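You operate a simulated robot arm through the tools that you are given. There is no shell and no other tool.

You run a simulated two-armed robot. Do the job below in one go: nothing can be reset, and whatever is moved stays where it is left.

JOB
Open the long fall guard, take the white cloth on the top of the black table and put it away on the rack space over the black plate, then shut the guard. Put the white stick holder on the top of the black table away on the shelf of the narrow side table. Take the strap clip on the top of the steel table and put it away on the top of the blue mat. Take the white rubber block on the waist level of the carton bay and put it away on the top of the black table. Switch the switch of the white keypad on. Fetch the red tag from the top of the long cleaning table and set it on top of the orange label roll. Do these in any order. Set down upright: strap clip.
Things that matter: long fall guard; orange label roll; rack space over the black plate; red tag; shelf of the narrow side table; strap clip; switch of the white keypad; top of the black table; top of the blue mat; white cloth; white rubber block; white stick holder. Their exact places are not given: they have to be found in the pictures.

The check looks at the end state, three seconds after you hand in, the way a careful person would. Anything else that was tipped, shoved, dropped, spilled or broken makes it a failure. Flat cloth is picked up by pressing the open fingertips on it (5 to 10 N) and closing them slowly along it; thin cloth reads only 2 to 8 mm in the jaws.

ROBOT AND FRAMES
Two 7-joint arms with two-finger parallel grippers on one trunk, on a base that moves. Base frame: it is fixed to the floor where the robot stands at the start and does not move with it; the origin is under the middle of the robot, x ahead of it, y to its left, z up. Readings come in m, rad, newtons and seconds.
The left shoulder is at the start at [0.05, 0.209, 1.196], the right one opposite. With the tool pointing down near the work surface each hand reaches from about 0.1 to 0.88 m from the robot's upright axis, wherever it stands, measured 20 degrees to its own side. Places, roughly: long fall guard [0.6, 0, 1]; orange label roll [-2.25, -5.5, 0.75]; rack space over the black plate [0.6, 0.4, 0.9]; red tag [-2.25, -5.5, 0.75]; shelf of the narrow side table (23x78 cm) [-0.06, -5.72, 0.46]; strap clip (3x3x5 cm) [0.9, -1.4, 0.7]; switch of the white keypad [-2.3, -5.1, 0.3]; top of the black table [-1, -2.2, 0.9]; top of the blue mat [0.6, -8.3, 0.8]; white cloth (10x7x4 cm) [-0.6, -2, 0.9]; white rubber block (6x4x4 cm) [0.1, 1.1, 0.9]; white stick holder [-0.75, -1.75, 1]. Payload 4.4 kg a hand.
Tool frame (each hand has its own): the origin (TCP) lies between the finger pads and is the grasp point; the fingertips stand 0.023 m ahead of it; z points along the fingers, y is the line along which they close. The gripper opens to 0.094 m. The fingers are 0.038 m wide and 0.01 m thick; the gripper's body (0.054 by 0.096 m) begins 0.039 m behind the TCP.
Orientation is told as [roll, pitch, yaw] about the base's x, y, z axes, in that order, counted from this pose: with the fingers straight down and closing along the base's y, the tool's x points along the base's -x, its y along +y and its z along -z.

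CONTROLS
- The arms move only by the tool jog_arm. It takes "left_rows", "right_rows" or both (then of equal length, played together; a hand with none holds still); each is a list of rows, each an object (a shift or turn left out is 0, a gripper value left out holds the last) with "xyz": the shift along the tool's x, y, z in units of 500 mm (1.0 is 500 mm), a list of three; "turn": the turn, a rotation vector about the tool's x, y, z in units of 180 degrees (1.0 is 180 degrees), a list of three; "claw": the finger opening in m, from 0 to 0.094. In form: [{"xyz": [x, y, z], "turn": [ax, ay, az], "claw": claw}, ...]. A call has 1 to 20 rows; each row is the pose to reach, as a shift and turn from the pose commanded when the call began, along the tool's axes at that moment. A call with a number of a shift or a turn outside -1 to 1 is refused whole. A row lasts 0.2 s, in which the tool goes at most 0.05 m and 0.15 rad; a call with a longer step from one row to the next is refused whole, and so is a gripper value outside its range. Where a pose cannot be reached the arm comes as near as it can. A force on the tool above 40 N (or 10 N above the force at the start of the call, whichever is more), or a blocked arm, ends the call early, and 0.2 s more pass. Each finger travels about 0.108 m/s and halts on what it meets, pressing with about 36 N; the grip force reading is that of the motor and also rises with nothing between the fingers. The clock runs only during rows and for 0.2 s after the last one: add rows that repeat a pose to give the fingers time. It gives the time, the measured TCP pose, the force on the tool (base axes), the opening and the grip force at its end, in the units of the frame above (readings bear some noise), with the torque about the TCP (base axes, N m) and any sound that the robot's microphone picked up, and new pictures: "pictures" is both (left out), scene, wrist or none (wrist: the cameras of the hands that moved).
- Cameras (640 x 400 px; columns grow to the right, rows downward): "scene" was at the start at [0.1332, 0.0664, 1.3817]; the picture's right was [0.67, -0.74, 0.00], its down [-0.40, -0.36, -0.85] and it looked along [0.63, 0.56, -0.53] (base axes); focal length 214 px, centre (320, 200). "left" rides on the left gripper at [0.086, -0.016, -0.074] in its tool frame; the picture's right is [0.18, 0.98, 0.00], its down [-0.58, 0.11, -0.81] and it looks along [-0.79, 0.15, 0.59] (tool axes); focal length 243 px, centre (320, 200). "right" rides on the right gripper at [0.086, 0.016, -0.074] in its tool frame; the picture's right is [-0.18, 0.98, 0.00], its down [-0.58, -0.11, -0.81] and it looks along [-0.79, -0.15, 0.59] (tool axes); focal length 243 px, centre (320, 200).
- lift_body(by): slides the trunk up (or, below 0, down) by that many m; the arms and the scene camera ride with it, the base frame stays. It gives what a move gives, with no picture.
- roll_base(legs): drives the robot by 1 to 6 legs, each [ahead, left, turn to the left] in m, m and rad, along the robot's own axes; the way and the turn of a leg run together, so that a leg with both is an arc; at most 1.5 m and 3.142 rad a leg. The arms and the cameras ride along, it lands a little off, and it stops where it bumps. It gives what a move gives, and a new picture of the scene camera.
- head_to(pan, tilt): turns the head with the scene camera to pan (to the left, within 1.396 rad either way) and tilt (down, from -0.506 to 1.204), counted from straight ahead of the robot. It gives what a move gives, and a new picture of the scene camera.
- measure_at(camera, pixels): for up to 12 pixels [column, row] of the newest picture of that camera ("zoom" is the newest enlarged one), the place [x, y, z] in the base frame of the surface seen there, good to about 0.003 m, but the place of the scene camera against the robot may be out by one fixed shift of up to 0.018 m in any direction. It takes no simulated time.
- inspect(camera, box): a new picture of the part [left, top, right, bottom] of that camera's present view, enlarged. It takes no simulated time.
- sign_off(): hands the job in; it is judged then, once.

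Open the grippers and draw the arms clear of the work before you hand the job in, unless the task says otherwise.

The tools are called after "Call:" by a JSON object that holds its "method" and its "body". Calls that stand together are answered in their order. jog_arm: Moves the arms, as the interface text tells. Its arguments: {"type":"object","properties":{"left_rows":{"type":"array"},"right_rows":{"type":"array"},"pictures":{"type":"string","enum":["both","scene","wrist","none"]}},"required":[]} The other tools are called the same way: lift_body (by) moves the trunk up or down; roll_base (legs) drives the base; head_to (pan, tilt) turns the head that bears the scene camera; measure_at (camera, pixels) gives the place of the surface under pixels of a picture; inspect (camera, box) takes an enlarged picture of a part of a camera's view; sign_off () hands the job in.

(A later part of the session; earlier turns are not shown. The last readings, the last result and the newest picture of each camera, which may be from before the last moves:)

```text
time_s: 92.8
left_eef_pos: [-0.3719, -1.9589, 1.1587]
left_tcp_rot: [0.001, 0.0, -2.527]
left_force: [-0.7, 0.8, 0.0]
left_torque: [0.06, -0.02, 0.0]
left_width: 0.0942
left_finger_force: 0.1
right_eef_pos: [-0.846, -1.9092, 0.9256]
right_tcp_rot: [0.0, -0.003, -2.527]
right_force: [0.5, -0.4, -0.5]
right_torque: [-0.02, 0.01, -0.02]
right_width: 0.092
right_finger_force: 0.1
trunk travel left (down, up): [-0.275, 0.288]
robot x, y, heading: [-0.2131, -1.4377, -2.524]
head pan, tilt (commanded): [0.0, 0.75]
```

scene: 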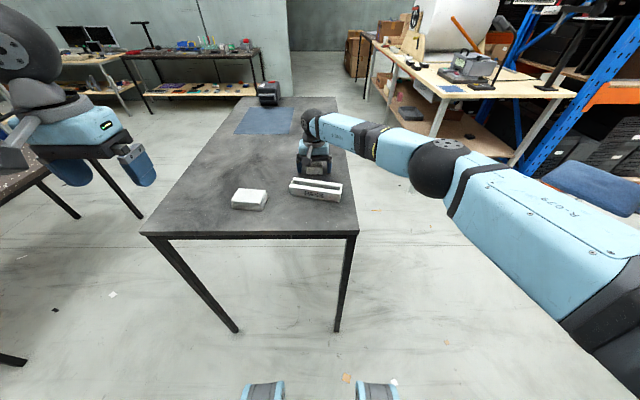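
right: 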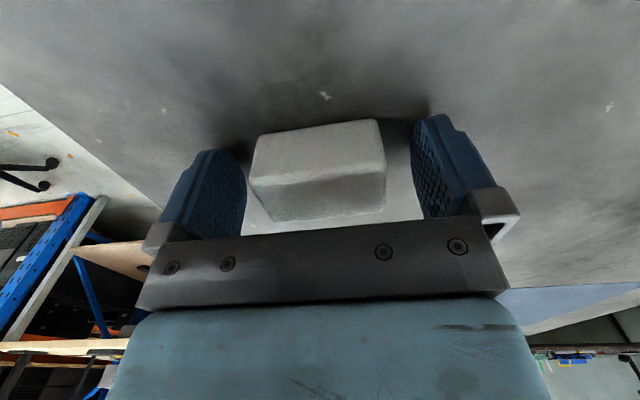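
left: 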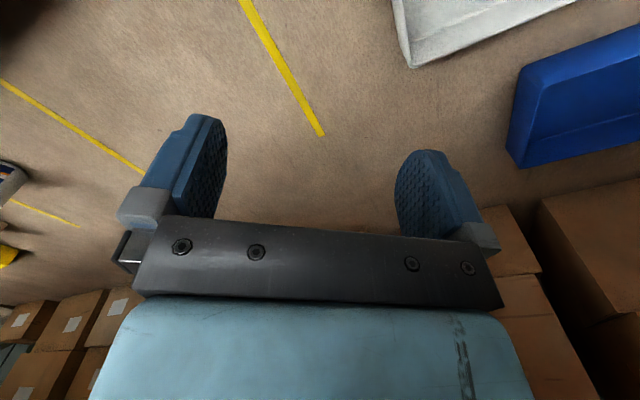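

The block stands on the table. I lift the right hand straight up and draw it back to the side.

Call:
{"method": "jog_arm", "body": {"right_rows": [{"xyz": [0, 0, -0.08]}, {"xyz": [0, 0, -0.17]}, {"xyz": [0, 0, -0.26]}, {"xyz": [0, 0, -0.35]}, {"xyz": [0, 0, -0.42]}, {"xyz": [0.07, -0.06, -0.44]}, {"xyz": [0.14, -0.12, -0.44]}, {"xyz": [0.21, -0.18, -0.44]}, {"xyz": [0.28, -0.24, -0.44]}, {"xyz": [0.35, -0.3, -0.44]}, {"xyz": [0.42, -0.36, -0.44]}, {"xyz": [0.49, -0.42, -0.44]}, {"xyz": [0.56, -0.48, -0.44]}, {"xyz": [0.63, -0.54, -0.44]}, {"xyz": [0.7, -0.6, -0.44]}], "pictures": "scene"}}

Call:
{"method": "inspect", "body": {"camera": "scene", "box": [200, 130, 360, 230]}}

```text
time_s: 96.0
left_eef_pos: [-0.3716, -1.9571, 1.1585]
left_tcp_rot: [0.001, -0.002, -2.526]
left_force: [0.0, 1.9, 0.1]
left_torque: [-0.03, 0.02, 0.0]
left_width: 0.094
left_finger_force: 0.1
right_eef_pos: [-0.7309, -1.4618, 1.1446]
right_tcp_rot: [0.002, -0.002, -2.53]
right_force: [-0.2, 0.6, 1.1]
right_torque: [0.0, -0.02, 0.0]
right_width: 0.092
right_finger_force: 0.0
trunk travel left (down, up): [-0.275, 0.288]
robot x, y, heading: [-0.2142, -1.4399, -2.525]
head pan, tilt (commanded): [0.0, 0.75]
```

scene: 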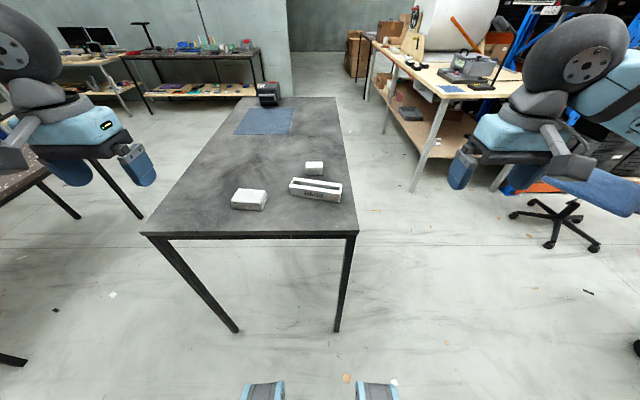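

```text
4.00 times, centred on (280, 180) of scene
```

zoom: 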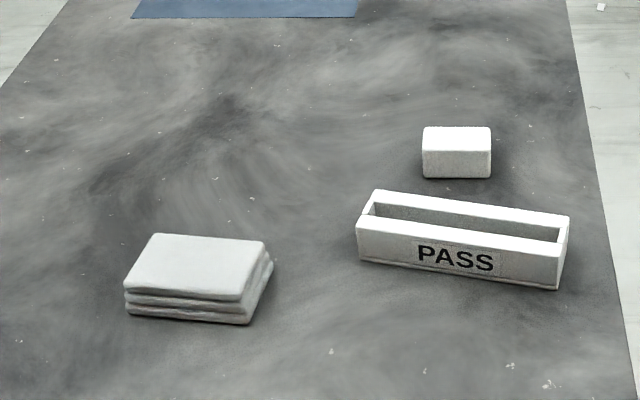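

The block is well placed behind the holder. Now the folded cloth: I measure its top corners in this enlarged view.

Call:
{"method": "measure_at", "body": {"camera": "zoom", "pixels": [[158, 238], [260, 246], [238, 295], [130, 284], [195, 265], [245, 322], [130, 310], [190, 340]]}}

```text
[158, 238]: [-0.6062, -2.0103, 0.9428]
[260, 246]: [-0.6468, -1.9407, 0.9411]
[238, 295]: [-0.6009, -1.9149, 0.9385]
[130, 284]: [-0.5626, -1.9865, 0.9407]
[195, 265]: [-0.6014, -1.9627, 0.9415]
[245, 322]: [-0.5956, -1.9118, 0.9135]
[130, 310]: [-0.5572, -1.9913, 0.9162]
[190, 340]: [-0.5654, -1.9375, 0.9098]
```

Cloth centre ≈(-0.606,-1.958), long axis at 119°. I bring the left hand to a viewing hover beside it, turned so the fingers will close across the 7 cm side.

Call:
{"method": "jog_arm", "body": {"left_rows": [{"xyz": [-0.033, -0.043, 0.01], "turn": [0, 0, -0.0424]}, {"xyz": [-0.066, -0.085, 0.02], "turn": [0, 0, -0.0848]}, {"xyz": [-0.099, -0.128, 0.04], "turn": [0, 0, -0.1272]}, {"xyz": [-0.132, -0.171, 0.06], "turn": [0, 0, -0.1696]}, {"xyz": [-0.165, -0.213, 0.08], "turn": [0, 0, -0.212]}, {"xyz": [-0.197, -0.256, 0.1], "turn": [0, 0, -0.2543]}, {"xyz": [-0.23, -0.298, 0.12], "turn": [0, 0, -0.2967]}, {"xyz": [-0.263, -0.341, 0.145], "turn": [0, 0, -0.3391]}, {"xyz": [-0.296, -0.384, 0.17], "turn": [0, 0, -0.3815]}, {"xyz": [-0.329, -0.426, 0.195], "turn": [0, 0, -0.4239]}, {"xyz": [-0.362, -0.469, 0.217], "turn": [0, 0, -0.4663]}, {"xyz": [-0.362, -0.469, 0.217], "turn": [0, 0, -0.4663]}]}}

```text
time_s: 98.6
left_eef_pos: [-0.589, -1.9017, 1.0688]
left_tcp_rot: [-0.002, 0.003, -1.061]
left_force: [0.0, 0.1, -0.3]
left_torque: [0.0, 0.01, -0.01]
left_width: 0.0939
left_finger_force: 0.0
left hand out of reach, approached as far as the arm can: row 9, 10, 11, 12
right_eef_pos: [-0.731, -1.4647, 1.1446]
right_tcp_rot: [0.0, -0.003, -2.527]
right_force: [0.7, -0.5, -0.1]
right_torque: [0.03, 0.01, 0.01]
right_width: 0.0921
right_finger_force: 0.1
trunk travel left (down, up): [-0.275, 0.288]
robot x, y, heading: [-0.2191, -1.4413, -2.524]
head pan, tilt (commanded): [0.0, 0.75]
```

scene: 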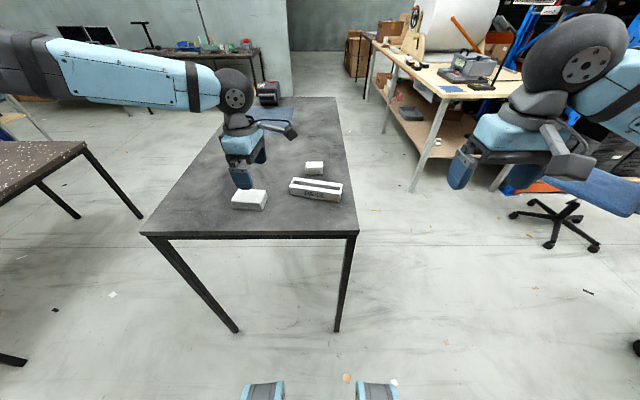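
left: 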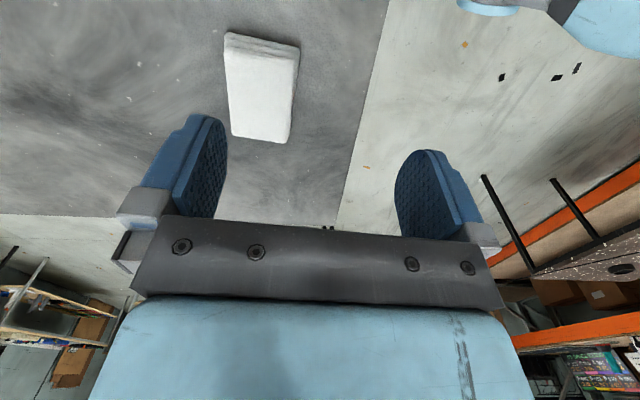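

The cloth is clearly visible at (262,88) in the left wrist view. I measure its top corners there.

Call:
{"method": "measure_at", "body": {"camera": "left", "pixels": [[228, 42], [298, 50], [288, 138], [233, 131], [262, 92], [226, 35], [298, 44], [320, 100], [200, 90]]}}

Call:
{"method": "inspect", "body": {"camera": "left", "box": [190, 10, 350, 150]}}

```text
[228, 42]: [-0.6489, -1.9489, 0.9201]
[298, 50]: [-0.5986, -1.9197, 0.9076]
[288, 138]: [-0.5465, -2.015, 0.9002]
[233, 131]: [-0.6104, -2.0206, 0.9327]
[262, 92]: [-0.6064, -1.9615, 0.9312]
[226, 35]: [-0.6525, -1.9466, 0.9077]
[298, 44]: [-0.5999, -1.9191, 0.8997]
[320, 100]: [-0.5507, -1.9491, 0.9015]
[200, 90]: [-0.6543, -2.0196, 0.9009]
```

```text
2.86 times, centred on (270, 80) of left
```

zoom: 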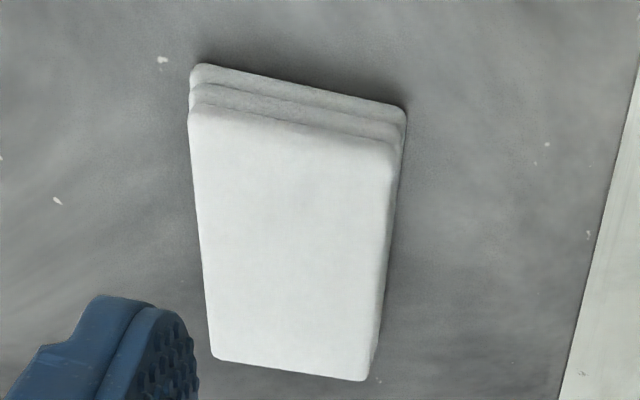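

Call:
{"method": "measure_at", "body": {"camera": "zoom", "pixels": [[195, 115], [390, 155], [362, 376], [215, 358], [290, 240], [196, 72], [400, 115], [292, 130], [295, 365], [205, 240], [378, 260]]}}

```text
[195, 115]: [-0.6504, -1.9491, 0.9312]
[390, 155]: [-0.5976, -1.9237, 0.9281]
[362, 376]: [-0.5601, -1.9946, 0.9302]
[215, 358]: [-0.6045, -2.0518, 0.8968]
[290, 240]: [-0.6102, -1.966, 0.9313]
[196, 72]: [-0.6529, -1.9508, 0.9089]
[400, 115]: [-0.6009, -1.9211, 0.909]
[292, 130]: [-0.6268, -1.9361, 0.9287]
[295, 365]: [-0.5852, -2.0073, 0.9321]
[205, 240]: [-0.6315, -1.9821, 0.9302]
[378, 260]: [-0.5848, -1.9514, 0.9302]
```

Cloth top: z 0.931, centre ≈(-0.605,-1.972), short axis at 28.7°. I move the open left hand over it to just above the stack and check alignment.

Call:
{"method": "jog_arm", "body": {"left_rows": [{"xyz": [-0.036, -0.032, 0.02], "turn": [0, 0, 0.003], "claw": 0.094}, {"xyz": [-0.072, -0.064, 0.06], "turn": [0, 0, 0.003]}, {"xyz": [-0.107, -0.0966, 0.12], "turn": [0, 0, 0.003]}, {"xyz": [-0.107, -0.0966, 0.186], "turn": [0, 0, 0.003]}, {"xyz": [-0.107, -0.0966, 0.186], "turn": [0, 0, 0.003]}]}}

```text
time_s: 99.8
left_eef_pos: [-0.5864, -1.9779, 0.9891]
left_tcp_rot: [-0.002, 0.0, -1.071]
left_force: [-0.3, 0.4, 0.1]
left_torque: [-0.03, 0.0, -0.01]
left_width: 0.0942
left_finger_force: 0.0
left hand out of reach, approached as far as the arm can: row 3, 4, 5
right_eef_pos: [-0.7313, -1.4644, 1.145]
right_tcp_rot: [-0.001, -0.003, -2.527]
right_force: [-1.2, -0.3, -0.6]
right_torque: [0.02, 0.01, 0.0]
right_width: 0.0918
right_finger_force: 0.1
trunk travel left (down, up): [-0.275, 0.288]
robot x, y, heading: [-0.2148, -1.4463, -2.526]
head pan, tilt (commanded): [0.0, 0.75]
```

scene: 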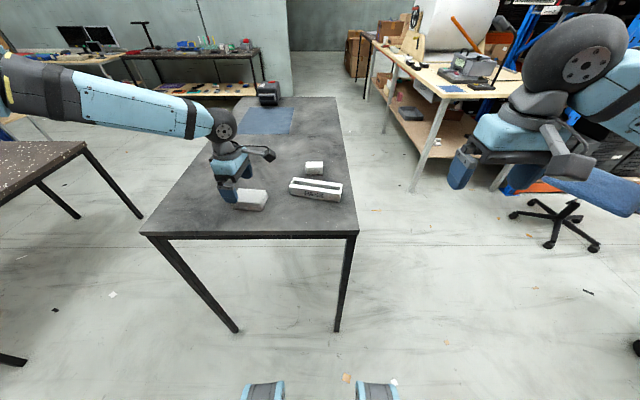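
left: 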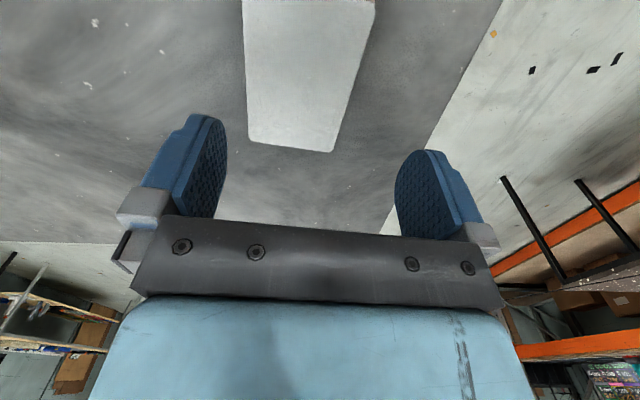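

The left arm falls ~2 cm short with this wrist turn. I roll the base 8 cm ahead and 6 cm right (fingertips stay 3 cm above everything) to bring the cloth into easy reach.

Call:
{"method": "roll_base", "body": {"legs": [[0.08, -0.06, 0]]}}

Call:
{"method": "inspect", "body": {"camera": "left", "box": [0, 0, 640, 400]}}

```text
time_s: 101.0
left_eef_pos: [-0.6842, -1.9753, 0.9888]
left_tcp_rot: [-0.001, -0.002, -1.07]
left_force: [0.6, -0.2, 0.3]
left_torque: [0.0, -0.03, 0.01]
left_width: 0.0942
left_finger_force: 0.1
right_eef_pos: [-0.8291, -1.4615, 1.1449]
right_tcp_rot: [0.001, -0.004, -2.526]
right_force: [0.1, -0.6, 0.3]
right_torque: [0.0, 0.01, 0.02]
right_width: 0.0921
right_finger_force: 0.1
trunk travel left (down, up): [-0.275, 0.288]
robot x, y, heading: [-0.3132, -1.4361, -2.525]
head pan, tilt (commanded): [0.0, 0.75]
```

scene: 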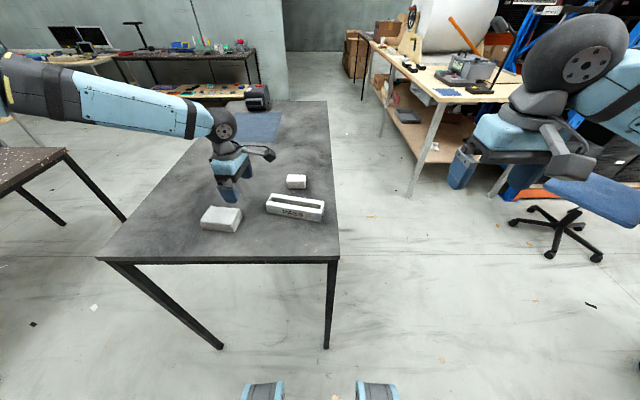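

```text
1.00 times, centred on (320, 200) of left (not enlarged: the box is as wide or as high as the picture)
```

zoom: 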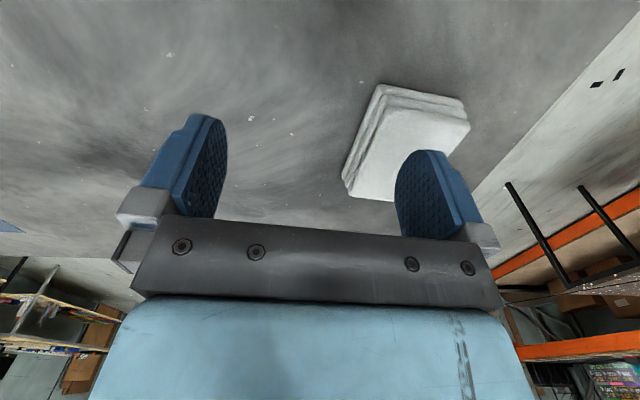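

Now the cloth lies at (405,140), to the hand's right. I shift the hand back over its centre at this height and check the alignment.

Call:
{"method": "jog_arm", "body": {"left_rows": [{"xyz": [-0.0235, 0.047, 0]}, {"xyz": [-0.047, 0.094, 0]}, {"xyz": [-0.0706, 0.1414, 0.0]}, {"xyz": [-0.0706, 0.1414, 0.02]}, {"xyz": [-0.0706, 0.1414, 0.02]}]}}

```text
time_s: 102.2
left_eef_pos: [-0.6036, -1.9723, 0.9794]
left_tcp_rot: [-0.002, 0.0, -1.071]
left_force: [0.5, -0.2, 1.1]
left_torque: [0.01, 0.02, 0.01]
left_width: 0.0941
left_finger_force: 0.1
right_eef_pos: [-0.8293, -1.4614, 1.1455]
right_tcp_rot: [0.0, -0.003, -2.526]
right_force: [-0.5, 0.8, -0.6]
right_torque: [-0.03, 0.01, 0.01]
right_width: 0.092
right_finger_force: 0.1
trunk travel left (down, up): [-0.275, 0.288]
robot x, y, heading: [-0.3129, -1.4393, -2.521]
head pan, tilt (commanded): [0.0, 0.75]
```

scene: 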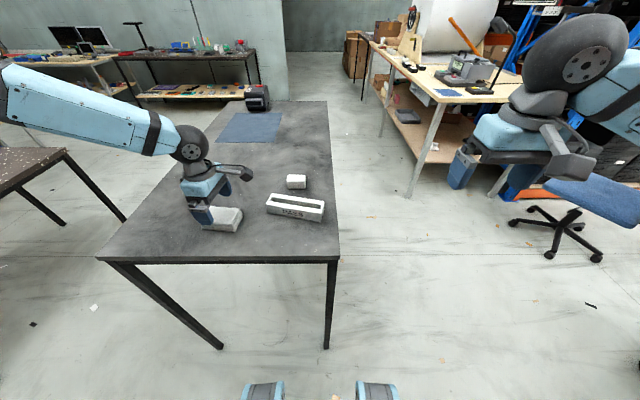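
left: 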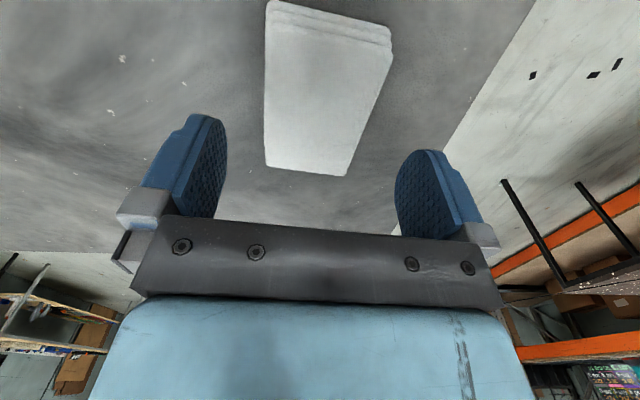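

Cloth is centred between the fingers. I lower to tips just above the table (TCP 0.927) and close slowly.

Call:
{"method": "jog_arm", "body": {"left_rows": [{"xyz": [0, 0, 0.04]}, {"xyz": [0, 0, 0.075]}, {"xyz": [0, 0, 0.098]}, {"xyz": [0, 0, 0.105]}, {"xyz": [0, 0, 0.105]}, {"xyz": [0, 0, 0.105], "claw": 0.08}, {"xyz": [0, 0, 0.105], "claw": 0.07}, {"xyz": [0, 0, 0.105], "claw": 0.062}, {"xyz": [0, 0, 0.105], "claw": 0.056}, {"xyz": [0, 0, 0.105], "claw": 0.05}, {"xyz": [0, 0, 0.105], "claw": 0.046}]}}

```text
time_s: 104.6
left_eef_pos: [-0.6049, -1.9738, 0.9262]
left_tcp_rot: [-0.001, 0.001, -1.07]
left_force: [0.8, 0.3, 0.4]
left_torque: [0.01, -0.05, -0.04]
left_width: 0.0651
left_finger_force: 35.8
right_eef_pos: [-0.8297, -1.4619, 1.1461]
right_tcp_rot: [0.0, -0.005, -2.524]
right_force: [-0.1, 0.1, 0.7]
right_torque: [0.02, 0.0, 0.03]
right_width: 0.0921
right_finger_force: 0.1
trunk travel left (down, up): [-0.275, 0.288]
robot x, y, heading: [-0.316, -1.4356, -2.526]
head pan, tilt (commanded): [0.0, 0.75]
```

scene: 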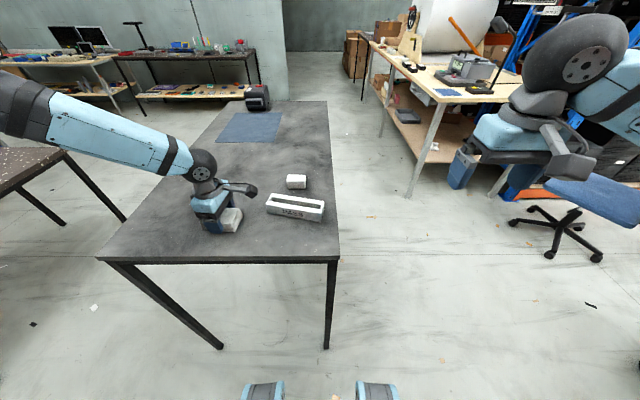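
left: 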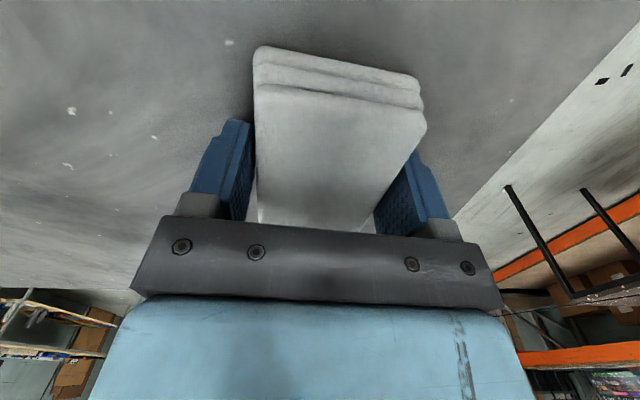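

Cloth gripped at 65 mm. I lift it straight up, then turn back and draw it in to a travel pose.

Call:
{"method": "jog_arm", "body": {"left_rows": [{"xyz": [0, 0, -0.05]}, {"xyz": [0, 0, -0.13]}, {"xyz": [0, 0.02, -0.21]}, {"xyz": [-0.01, 0.05, -0.29], "turn": [0, 0, 0.04]}, {"xyz": [-0.02, 0.09, -0.36], "turn": [0, 0, 0.08]}, {"xyz": [-0.03, 0.13, -0.42], "turn": [0, 0, 0.12]}, {"xyz": [-0.04, 0.17, -0.448], "turn": [0, 0, 0.16]}, {"xyz": [-0.05, 0.2, -0.448], "turn": [0, 0, 0.2]}, {"xyz": [-0.06, 0.23, -0.448], "turn": [0, 0, 0.24]}, {"xyz": [-0.07, 0.25, -0.448], "turn": [0, 0, 0.28]}, {"xyz": [-0.08, 0.268, -0.448], "turn": [0, 0, 0.32]}, {"xyz": [-0.09, 0.268, -0.448], "turn": [0, 0, 0.36]}, {"xyz": [-0.09, 0.268, -0.448], "turn": [0, 0, 0.4]}, {"xyz": [-0.09, 0.268, -0.448], "turn": [0, 0, 0.44]}, {"xyz": [-0.09, 0.268, -0.448], "turn": [0, 0, 0.4638]}]}}

```text
time_s: 107.8
left_eef_pos: [-0.4662, -1.948, 1.1494]
left_tcp_rot: [0.001, 0.0, -2.529]
left_force: [-0.4, 0.6, -0.2]
left_torque: [-0.02, -0.03, 0.01]
left_width: 0.0653
left_finger_force: 36.2
right_eef_pos: [-0.8296, -1.4635, 1.1452]
right_tcp_rot: [0.001, -0.003, -2.526]
right_force: [0.6, 0.0, 0.5]
right_torque: [-0.02, 0.04, 0.01]
right_width: 0.092
right_finger_force: 0.0
trunk travel left (down, up): [-0.275, 0.288]
robot x, y, heading: [-0.3136, -1.4414, -2.526]
head pan, tilt (commanded): [0.0, 0.75]
```

scene: 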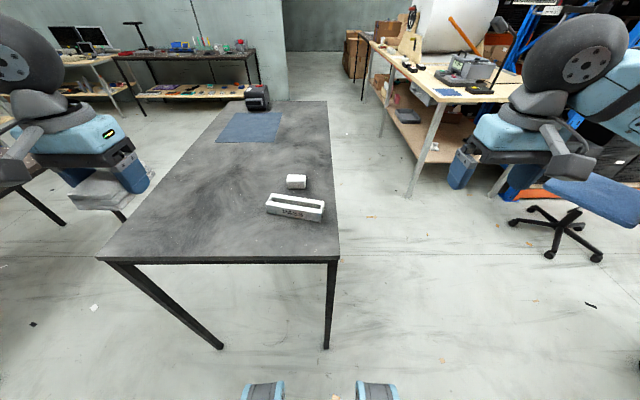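
left: 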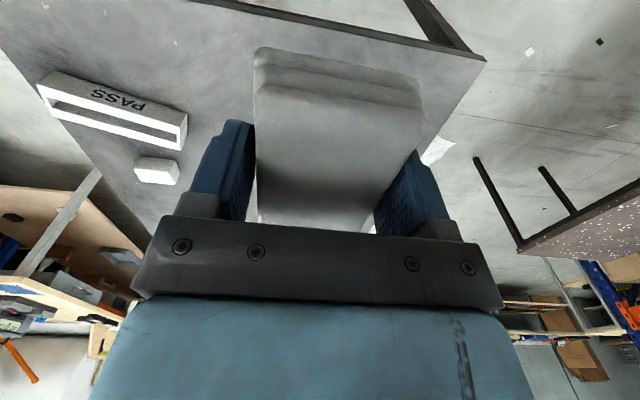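

Cloth is held firmly. I back off a little, turn right to face the rack side, drive 1.2 m and turn to face the rack again.

Call:
{"method": "roll_base", "body": {"legs": [[-0.08, 0, 0], [0, 0, -2.427], [1.2, 0, 0], [0, 0, -0.708]]}}

Call:
{"method": "head_to", "body": {"pan": 0.1, "tilt": 0.75}}

```text
time_s: 122.0
left_eef_pos: [0.1035, 0.2742, 1.1493]
left_tcp_rot: [0.0, 0.001, 0.674]
left_force: [0.3, 0.1, 0.2]
left_torque: [0.0, 0.0, 0.02]
left_width: 0.0653
left_finger_force: 36.1
right_eef_pos: [0.4949, -0.1882, 1.1452]
right_tcp_rot: [-0.001, -0.004, 0.675]
right_force: [0.7, 0.0, -0.2]
right_torque: [-0.01, 0.0, -0.01]
right_width: 0.0921
right_finger_force: 0.0
trunk travel left (down, up): [-0.275, 0.288]
robot x, y, heading: [-0.0175, -0.2425, 0.678]
head pan, tilt (commanded): [0.0, 0.75]
```

scene: 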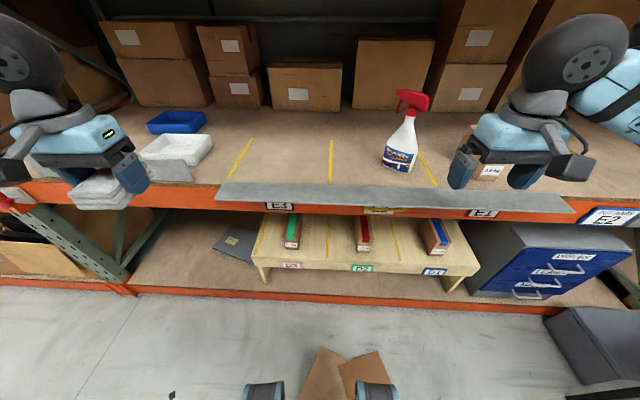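

```text
time_s: 122.6
left_eef_pos: [0.104, 0.276, 1.15]
left_tcp_rot: [-0.001, 0.0, 0.672]
left_force: [0.0, -0.4, -0.5]
left_torque: [0.01, 0.0, -0.01]
left_width: 0.0651
left_finger_force: 36.0
right_eef_pos: [0.4957, -0.1878, 1.1451]
right_tcp_rot: [0.0, -0.004, 0.673]
right_force: [0.2, 0.4, -0.6]
right_torque: [-0.01, -0.04, -0.01]
right_width: 0.0921
right_finger_force: 0.0
trunk travel left (down, up): [-0.275, 0.288]
robot x, y, heading: [-0.0182, -0.2416, 0.674]
head pan, tilt (commanded): [0.099, 0.75]
```

scene: 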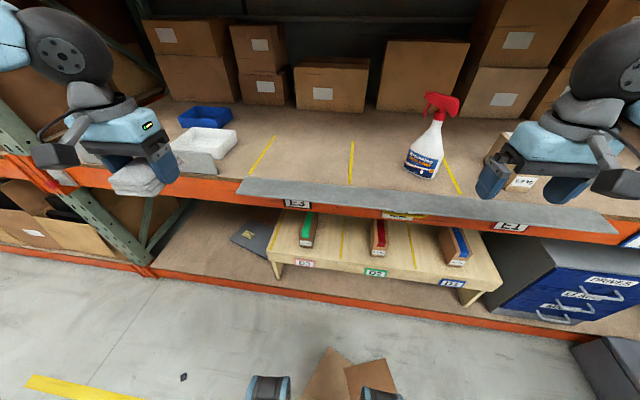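

The robot stands at n≈-0.16, d≈0.19. I close in 0.14 m and square up to the rack.

Call:
{"method": "roll_base", "body": {"legs": [[0.14, 0.03, -0.053]]}}

Call:
{"method": "inspect", "body": {"camera": "scene", "box": [160, 80, 480, 280]}}

```text
time_s: 124.0
left_eef_pos: [0.2231, 0.377, 1.1494]
left_tcp_rot: [0.001, 0.001, 0.622]
left_force: [-0.1, 0.1, -0.5]
left_torque: [-0.01, 0.03, 0.0]
left_width: 0.0651
left_finger_force: 36.1
right_eef_pos: [0.5915, -0.1056, 1.1448]
right_tcp_rot: [0.0, -0.001, 0.623]
right_force: [0.6, -0.9, 0.3]
right_torque: [-0.01, 0.01, -0.01]
right_width: 0.0921
right_finger_force: 0.1
trunk travel left (down, up): [-0.275, 0.288]
robot x, y, heading: [0.0761, -0.1382, 0.626]
head pan, tilt (commanded): [0.099, 0.75]
```

scene: 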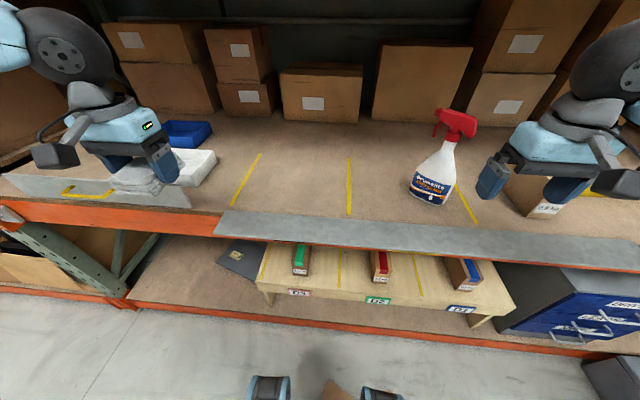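

```text
2.00 times, centred on (320, 180) of scene
```

zoom: 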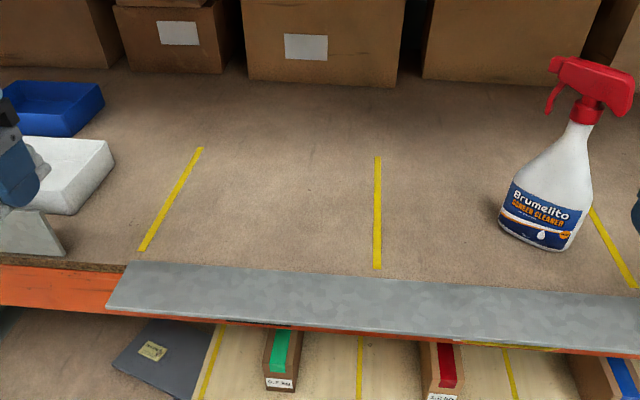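

The E3 space lies between the yellow lines at zoom columns ~170 and ~377. I measure the lines' ends and the centre.

Call:
{"method": "measure_at", "body": {"camera": "zoom", "pixels": [[142, 248], [200, 150], [377, 266], [378, 158], [270, 210], [120, 300], [300, 300], [128, 268]]}}

```text
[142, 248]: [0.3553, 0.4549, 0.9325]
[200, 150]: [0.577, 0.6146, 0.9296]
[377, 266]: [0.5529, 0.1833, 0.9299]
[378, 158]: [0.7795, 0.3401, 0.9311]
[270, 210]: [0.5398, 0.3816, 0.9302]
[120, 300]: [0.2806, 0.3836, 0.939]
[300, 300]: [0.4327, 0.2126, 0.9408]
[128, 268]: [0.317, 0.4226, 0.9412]
```

The E3 space's centre is (0.567,0.400), shelf z 0.920. I carry the cloth over it.

Call:
{"method": "jog_arm", "body": {"left_rows": [{"xyz": [-0.074, -0.045, 0]}, {"xyz": [-0.148, -0.09, 0]}, {"xyz": [-0.221, -0.136, 0]}, {"xyz": [-0.295, -0.181, 0]}, {"xyz": [-0.369, -0.226, 0]}, {"xyz": [-0.443, -0.271, 0]}, {"xyz": [-0.516, -0.316, 0]}, {"xyz": [-0.59, -0.3614, 0]}, {"xyz": [-0.59, -0.3614, 0.08]}, {"xyz": [-0.59, -0.3614, 0.16]}, {"xyz": [-0.59, -0.3614, 0.24]}, {"xyz": [-0.59, -0.3614, 0.24]}]}}

```text
time_s: 126.6
left_eef_pos: [0.4721, 0.4229, 1.0588]
left_tcp_rot: [-0.002, -0.002, 0.622]
left_force: [-0.2, 0.0, 0.2]
left_torque: [-0.02, -0.01, 0.03]
left_width: 0.0651
left_finger_force: 36.1
left hand out of reach, approached as far as the arm can: row 7, 8, 9, 10, 11, 12
right_eef_pos: [0.5903, -0.1064, 1.1456]
right_tcp_rot: [-0.001, -0.004, 0.622]
right_force: [-0.2, 0.2, -0.1]
right_torque: [0.02, 0.0, 0.0]
right_width: 0.0923
right_finger_force: 0.1
trunk travel left (down, up): [-0.275, 0.288]
robot x, y, heading: [0.0715, -0.1362, 0.628]
head pan, tilt (commanded): [0.099, 0.75]
```

scene: 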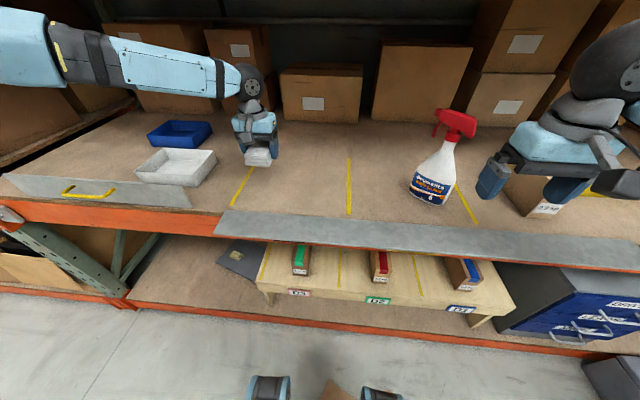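
left: 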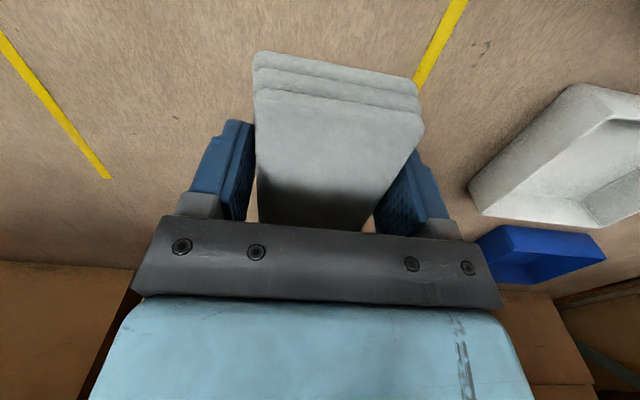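

The left arm stops short of the midline, as its range lies ~20° to its own side. I roll the base 0.12 m right and 0.05 m ahead so the spot falls within its easy range.

Call:
{"method": "roll_base", "body": {"legs": [[0.05, -0.12, 0]]}}

```text
time_s: 128.3
left_eef_pos: [0.5816, 0.3571, 1.0601]
left_tcp_rot: [-0.001, -0.003, 0.62]
left_force: [-0.4, -0.1, -1.3]
left_torque: [0.02, 0.0, 0.0]
left_width: 0.0651
left_finger_force: 35.7
right_eef_pos: [0.6997, -0.1728, 1.145]
right_tcp_rot: [0.0, -0.003, 0.622]
right_force: [1.0, -1.0, -0.2]
right_torque: [0.01, 0.03, 0.01]
right_width: 0.0916
right_finger_force: 0.0
trunk travel left (down, up): [-0.275, 0.288]
robot x, y, heading: [0.1853, -0.1998, 0.627]
head pan, tilt (commanded): [0.099, 0.75]
```

scene: 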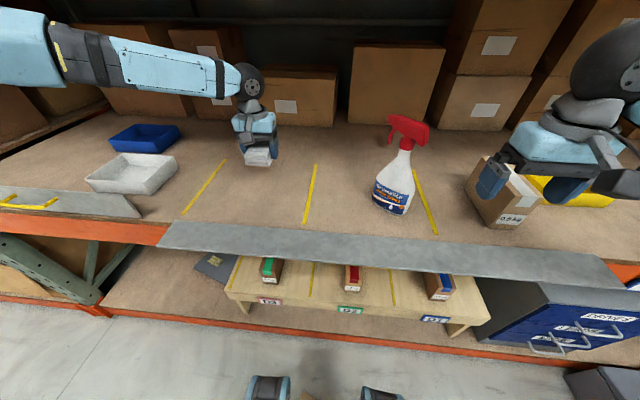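

The hand is now at n 0.681, d 0.049. I slide it 44 mm left onto the centre and lower toward the shelf.

Call:
{"method": "jog_arm", "body": {"left_rows": [{"xyz": [-0.004, 0.045, 0.02]}, {"xyz": [-0.008, 0.087, 0.06]}, {"xyz": [-0.008, 0.087, 0.12]}, {"xyz": [-0.008, 0.087, 0.17]}, {"xyz": [-0.008, 0.087, 0.205]}, {"xyz": [-0.008, 0.087, 0.222]}, {"xyz": [-0.008, 0.087, 0.222]}]}}

```text
time_s: 129.9
left_eef_pos: [0.543, 0.395, 0.9589]
left_tcp_rot: [-0.002, -0.001, 0.622]
left_force: [-0.5, 0.8, 0.3]
left_torque: [-0.01, -0.02, 0.0]
left_width: 0.0653
left_finger_force: 36.0
left hand out of reach, approached as far as the arm can: row 4, 5, 6, 7
right_eef_pos: [0.6995, -0.1723, 1.1444]
right_tcp_rot: [0.0, -0.005, 0.624]
right_force: [-0.2, 0.9, 0.5]
right_torque: [-0.02, -0.04, 0.0]
right_width: 0.0917
right_finger_force: 0.0
trunk travel left (down, up): [-0.275, 0.288]
robot x, y, heading: [0.1827, -0.2031, 0.623]
head pan, tilt (commanded): [0.099, 0.75]
```

scene: 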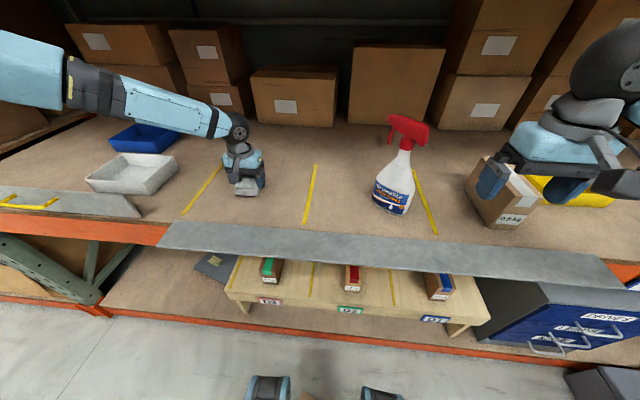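
left: 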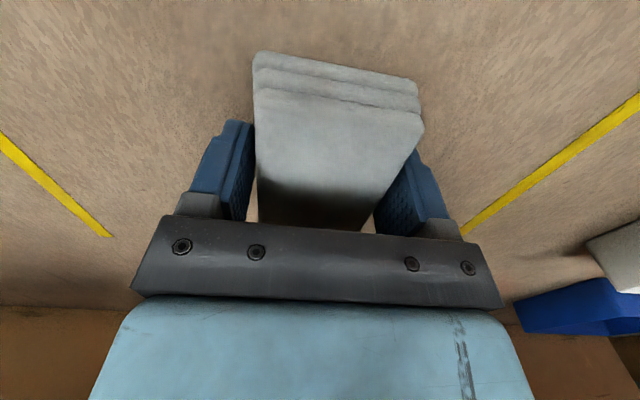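

It stops 1 cm above the shelf at the reach edge, within the E3 lines (lines at (40,180) and (560,165) either side). I lower the trunk 11 mm to set the cloth down.

Call:
{"method": "lift_body", "body": {"by": -0.011}}

```text
time_s: 130.5
left_eef_pos: [0.5431, 0.3935, 0.9474]
left_tcp_rot: [-0.002, -0.003, 0.622]
left_force: [0.4, 0.1, 0.2]
left_torque: [0.03, -0.02, 0.0]
left_width: 0.0651
left_finger_force: 35.8
right_eef_pos: [0.6993, -0.1722, 1.1351]
right_tcp_rot: [0.001, -0.002, 0.623]
right_force: [-0.1, -0.5, 0.1]
right_torque: [-0.04, -0.01, -0.01]
right_width: 0.0921
right_finger_force: 0.1
trunk travel left (down, up): [-0.264, 0.299]
robot x, y, heading: [0.18, -0.2053, 0.624]
head pan, tilt (commanded): [0.099, 0.75]
```

No contact yet; I lower 2 mm more and open the fingers.

Call:
{"method": "lift_body", "body": {"by": -0.002}}

Call:
{"method": "jog_arm", "body": {"left_rows": [{"claw": 0.07}, {"claw": 0.078}, {"claw": 0.086}, {"claw": 0.092}, {"claw": 0.094}, {"claw": 0.094}]}}

```text
time_s: 131.0
left_eef_pos: [0.5438, 0.3954, 0.9465]
left_tcp_rot: [-0.002, -0.002, 0.625]
left_force: [0.0, 0.1, -1.4]
left_torque: [0.03, 0.04, -0.01]
left_width: 0.0649
left_finger_force: 36.0
right_eef_pos: [0.6989, -0.1715, 1.1323]
right_tcp_rot: [0.001, -0.004, 0.623]
right_force: [-0.1, -0.3, 0.3]
right_torque: [0.0, 0.0, -0.01]
right_width: 0.0921
right_finger_force: 0.1
trunk travel left (down, up): [-0.262, 0.301]
robot x, y, heading: [0.1836, -0.2009, 0.623]
head pan, tilt (commanded): [0.099, 0.75]
```

```text
time_s: 132.4
left_eef_pos: [0.5434, 0.3939, 0.9454]
left_tcp_rot: [-0.002, -0.003, 0.622]
left_force: [-0.1, 0.3, 0.6]
left_torque: [0.0, -0.01, 0.01]
left_width: 0.094
left_finger_force: 0.0
right_eef_pos: [0.6999, -0.1715, 1.1324]
right_tcp_rot: [-0.001, -0.004, 0.622]
right_force: [0.2, -0.7, -0.2]
right_torque: [0.0, -0.02, -0.01]
right_width: 0.092
right_finger_force: 0.0
trunk travel left (down, up): [-0.262, 0.301]
robot x, y, heading: [0.1848, -0.1974, 0.628]
head pan, tilt (commanded): [0.099, 0.75]
```

scene: 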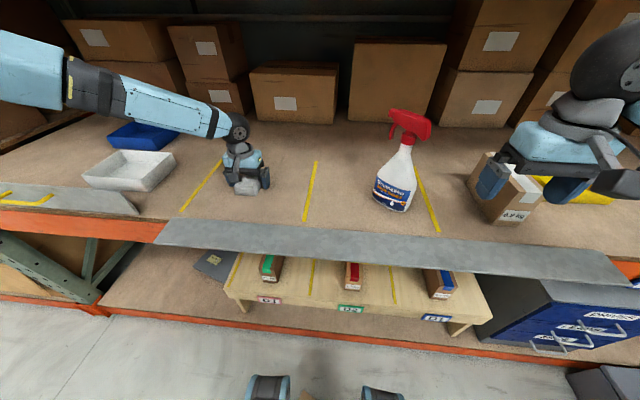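
left: 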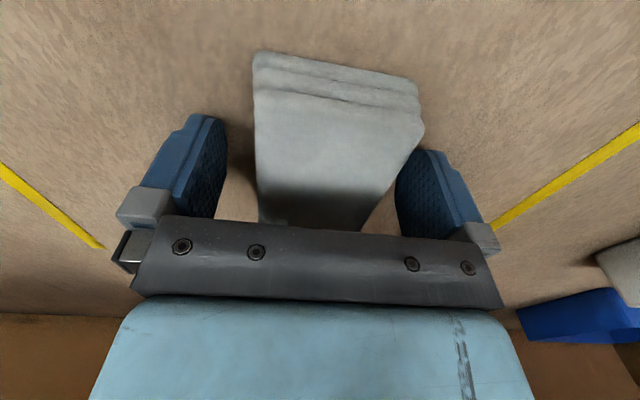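

The cloth rests on the shelf inside the E3 space. I raise the left hand clear and draw it back.

Call:
{"method": "jog_arm", "body": {"left_rows": [{"xyz": [0, 0, -0.06]}, {"xyz": [0, 0, -0.14]}, {"xyz": [0, 0, -0.23]}, {"xyz": [0, 0, -0.32]}, {"xyz": [0.02, 0, -0.4]}, {"xyz": [0.1, 0.02, -0.42]}, {"xyz": [0.19, 0.05, -0.42]}, {"xyz": [0.28, 0.08, -0.42]}, {"xyz": [0.37, 0.11, -0.42]}, {"xyz": [0.44, 0.14, -0.42]}]}}

Call:
{"method": "inspect", "body": {"camera": "scene", "box": [140, 120, 460, 320]}}

```text
time_s: 134.6
left_eef_pos: [0.3222, 0.321, 1.1532]
left_tcp_rot: [-0.004, -0.003, 0.625]
left_force: [-0.5, -0.3, -0.1]
left_torque: [-0.03, -0.01, -0.01]
left_width: 0.0942
left_finger_force: 0.1
right_eef_pos: [0.6977, -0.1723, 1.1315]
right_tcp_rot: [-0.001, -0.005, 0.622]
right_force: [0.4, -0.3, 0.0]
right_torque: [0.02, -0.03, 0.0]
right_width: 0.0923
right_finger_force: 0.1
trunk travel left (down, up): [-0.262, 0.301]
robot x, y, heading: [0.1863, -0.2027, 0.621]
head pan, tilt (commanded): [0.099, 0.75]
```

scene: 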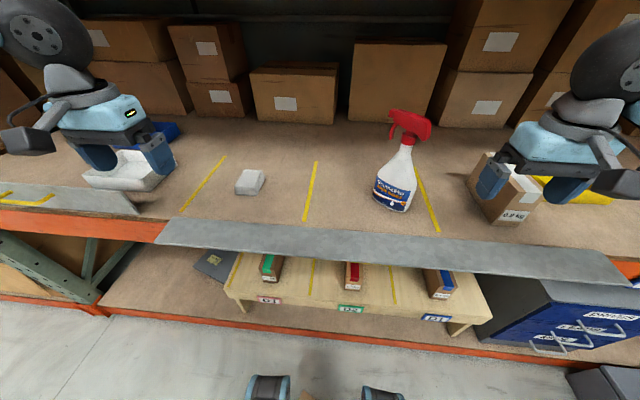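
left: 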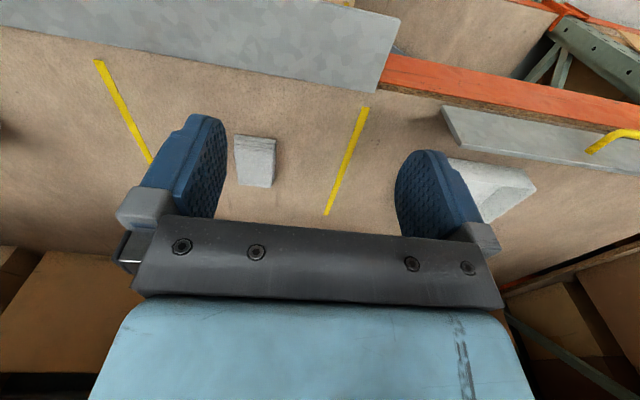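

```text
2.00 times, centred on (300, 220) of scene
```

zoom: 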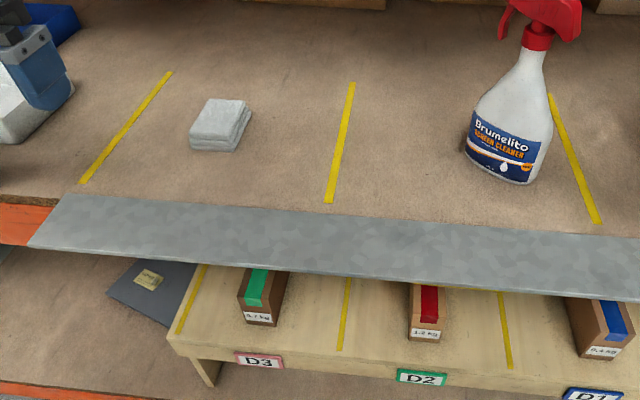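

Cloth lies well inside E3. To shut the guard I'll lift the flap from below with the right hand. First I back the base 0.12 m to make room.

Call:
{"method": "roll_base", "body": {"legs": [[-0.12, 0, 0]]}}

Call:
{"method": "jog_arm", "body": {"right_rows": [{"xyz": [0.02, 0.005, 0], "turn": [0, 0, 0.0416], "claw": 0.0}, {"xyz": [0.04, 0.01, 0], "turn": [0, 0, 0.0831]}, {"xyz": [0.06, 0.015, 0], "turn": [0, 0, 0.1247]}, {"xyz": [0.08, 0.02, 0], "turn": [0, 0, 0.1663]}, {"xyz": [0.1, 0.025, 0], "turn": [0, 0, 0.2078]}, {"xyz": [0.12, 0.03, 0], "turn": [0, 0, 0.2494]}, {"xyz": [0.14, 0.035, 0], "turn": [0, 0, 0.291]}, {"xyz": [0.14, 0.036, 0], "turn": [0, 0, 0.3325]}, {"xyz": [0.14, 0.036, 0], "turn": [0, 0, 0.3741]}, {"xyz": [0.14, 0.036, 0], "turn": [0, 0, 0.4157]}, {"xyz": [0.14, 0.036, 0], "turn": [0, 0, 0.4572]}, {"xyz": [0.14, 0.036, 0], "turn": [0, 0, 0.4988]}]}}

```text
time_s: 135.8
left_eef_pos: [0.226, 0.2522, 1.1538]
left_tcp_rot: [-0.003, -0.002, 0.624]
left_force: [-0.1, -0.4, -0.1]
left_torque: [0.01, 0.01, 0.02]
left_width: 0.0937
left_finger_force: 0.0
right_eef_pos: [0.6029, -0.2438, 1.1322]
right_tcp_rot: [0.0, -0.005, 0.623]
right_force: [-0.1, 0.2, 0.9]
right_torque: [-0.01, 0.0, 0.03]
right_width: 0.0919
right_finger_force: 0.0
trunk travel left (down, up): [-0.262, 0.301]
robot x, y, heading: [0.091, -0.2701, 0.625]
head pan, tilt (commanded): [0.099, 0.75]
```

scene: 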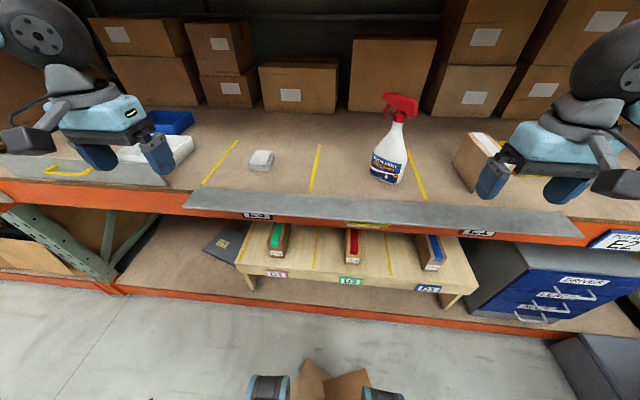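

```text
time_s: 138.4
left_eef_pos: [0.2265, 0.2524, 1.1542]
left_tcp_rot: [-0.001, -0.003, 0.623]
left_force: [0.0, -0.7, -0.2]
left_torque: [0.01, 0.01, 0.03]
left_width: 0.0941
left_finger_force: 0.1
right_eef_pos: [0.5352, -0.2679, 1.132]
right_tcp_rot: [0.004, 0.0, -0.947]
right_force: [0.6, -0.8, 0.7]
right_torque: [-0.01, 0.02, -0.02]
right_width: 0.0
right_finger_force: 35.7
trunk travel left (down, up): [-0.262, 0.301]
robot x, y, heading: [0.0833, -0.2699, 0.623]
head pan, tilt (commanded): [0.099, 0.75]
```

scene: 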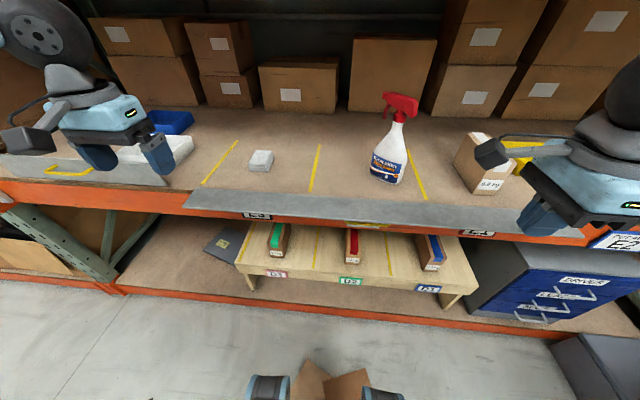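
right: 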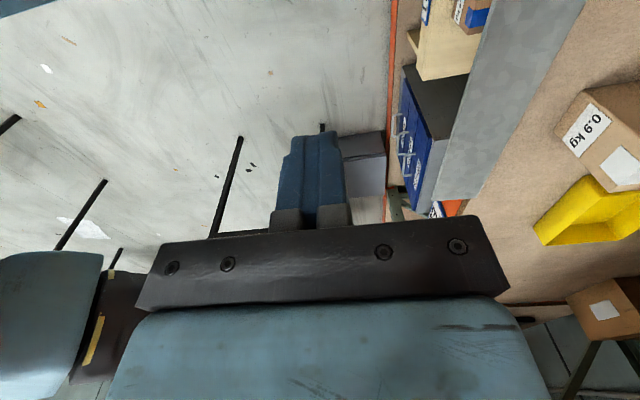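

Right hand is turned and closed at n 0.279, d 0.530, right of the handle. I lower the trunk 0.12 m so the arm can reach under the flap's edge comfortably.

Call:
{"method": "lift_body", "body": {"by": -0.12}}

Call:
{"method": "jog_arm", "body": {"right_rows": [{"xyz": [0, 0.02, 0.01], "turn": [-0.041, 0, 0]}, {"xyz": [0, 0.037, 0.02], "turn": [-0.082, 0, 0]}, {"xyz": [0, 0.055, 0.03], "turn": [-0.123, 0, 0]}, {"xyz": [0, 0.073, 0.042], "turn": [-0.164, 0, 0]}, {"xyz": [0, 0.092, 0.053], "turn": [-0.205, 0, 0]}, {"xyz": [0, 0.11, 0.065], "turn": [-0.246, 0, 0]}, {"xyz": [0, 0.128, 0.076], "turn": [-0.2865, 0, 0]}, {"xyz": [0, 0.128, 0.076], "turn": [-0.2865, 0, 0]}]}}

```text
time_s: 139.9
left_eef_pos: [0.2262, 0.2516, 1.0338]
left_tcp_rot: [-0.003, -0.001, 0.623]
left_force: [0.1, -0.4, -0.3]
left_torque: [0.0, -0.01, 0.01]
left_width: 0.0938
left_finger_force: 0.0
right_eef_pos: [0.5354, -0.2685, 1.0111]
right_tcp_rot: [0.004, -0.001, -0.942]
right_force: [0.4, 0.6, 0.7]
right_torque: [-0.01, -0.01, 0.01]
right_width: 0.0
right_finger_force: 36.1
trunk travel left (down, up): [-0.142, 0.421]
robot x, y, heading: [0.087, -0.273, 0.621]
head pan, tilt (commanded): [0.099, 0.75]
```

```text
time_s: 141.7
left_eef_pos: [0.2258, 0.2531, 1.034]
left_tcp_rot: [-0.001, -0.002, 0.621]
left_force: [0.1, 0.2, -0.2]
left_torque: [-0.01, 0.02, -0.02]
left_width: 0.0941
left_finger_force: 0.1
right_eef_pos: [0.619, -0.2037, 0.9778]
right_tcp_rot: [0.903, 0.0, -0.942]
right_force: [-0.4, 0.0, 0.5]
right_torque: [0.0, 0.01, 0.0]
right_width: 0.0
right_finger_force: 35.7
right hand out of reach, approached as far as the arm can: row 4, 5, 6, 7, 8
trunk travel left (down, up): [-0.142, 0.421]
robot x, y, heading: [0.0895, -0.2686, 0.622]
head pan, tilt (commanded): [0.099, 0.75]
```

scene: 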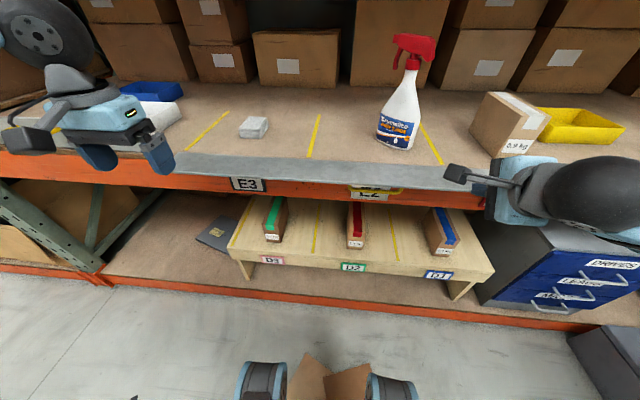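
right: 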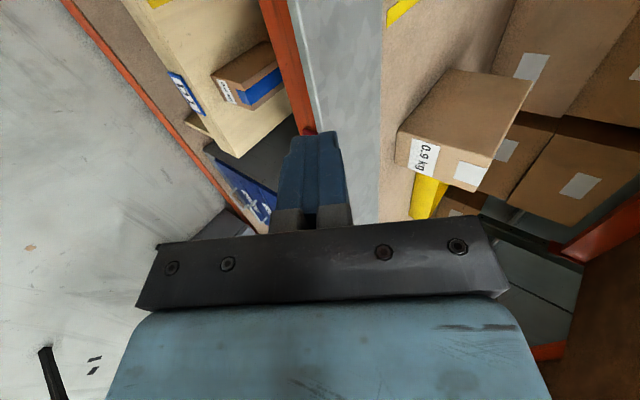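

The arm can't come closer than n≈0.384 at this tilt, but fingertips are just in front of the flap's edge. I go straight down first, then forward under the flap.

Call:
{"method": "jog_arm", "body": {"right_rows": [{"xyz": [0, -0.041, 0.0324]}, {"xyz": [0, -0.082, 0.0648]}, {"xyz": [0, -0.1233, 0.0972]}, {"xyz": [0, -0.09, 0.14]}, {"xyz": [0, -0.0576, 0.1804]}, {"xyz": [0, -0.0576, 0.1804]}]}}

```text
time_s: 143.1
left_eef_pos: [0.2265, 0.2528, 1.0347]
left_tcp_rot: [-0.001, -0.002, 0.623]
left_force: [-0.9, -0.4, 0.9]
left_torque: [0.03, -0.01, 0.02]
left_width: 0.094
left_finger_force: 0.2
right_eef_pos: [0.6588, -0.1725, 0.897]
right_tcp_rot: [0.901, 0.0, -0.94]
right_force: [-0.7, -0.8, -0.5]
right_torque: [0.02, 0.01, 0.01]
right_width: 0.0001
right_finger_force: 36.1
trunk travel left (down, up): [-0.142, 0.421]
robot x, y, heading: [0.0871, -0.2708, 0.623]
head pan, tilt (commanded): [0.099, 0.75]
```

scene: 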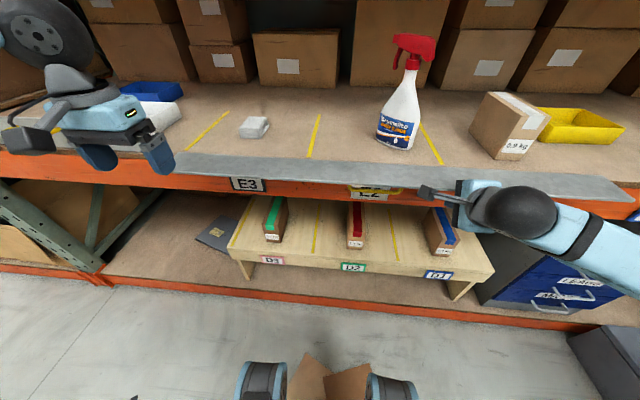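
right: 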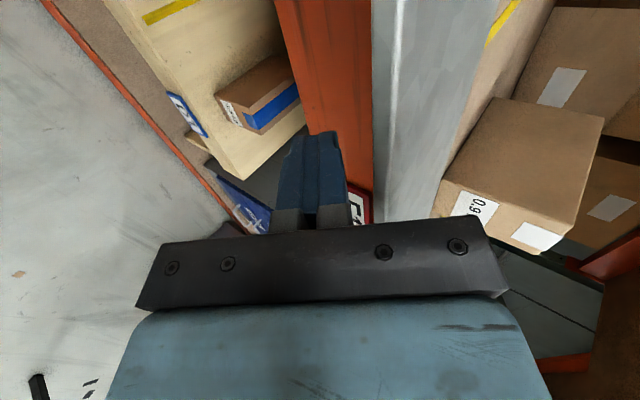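

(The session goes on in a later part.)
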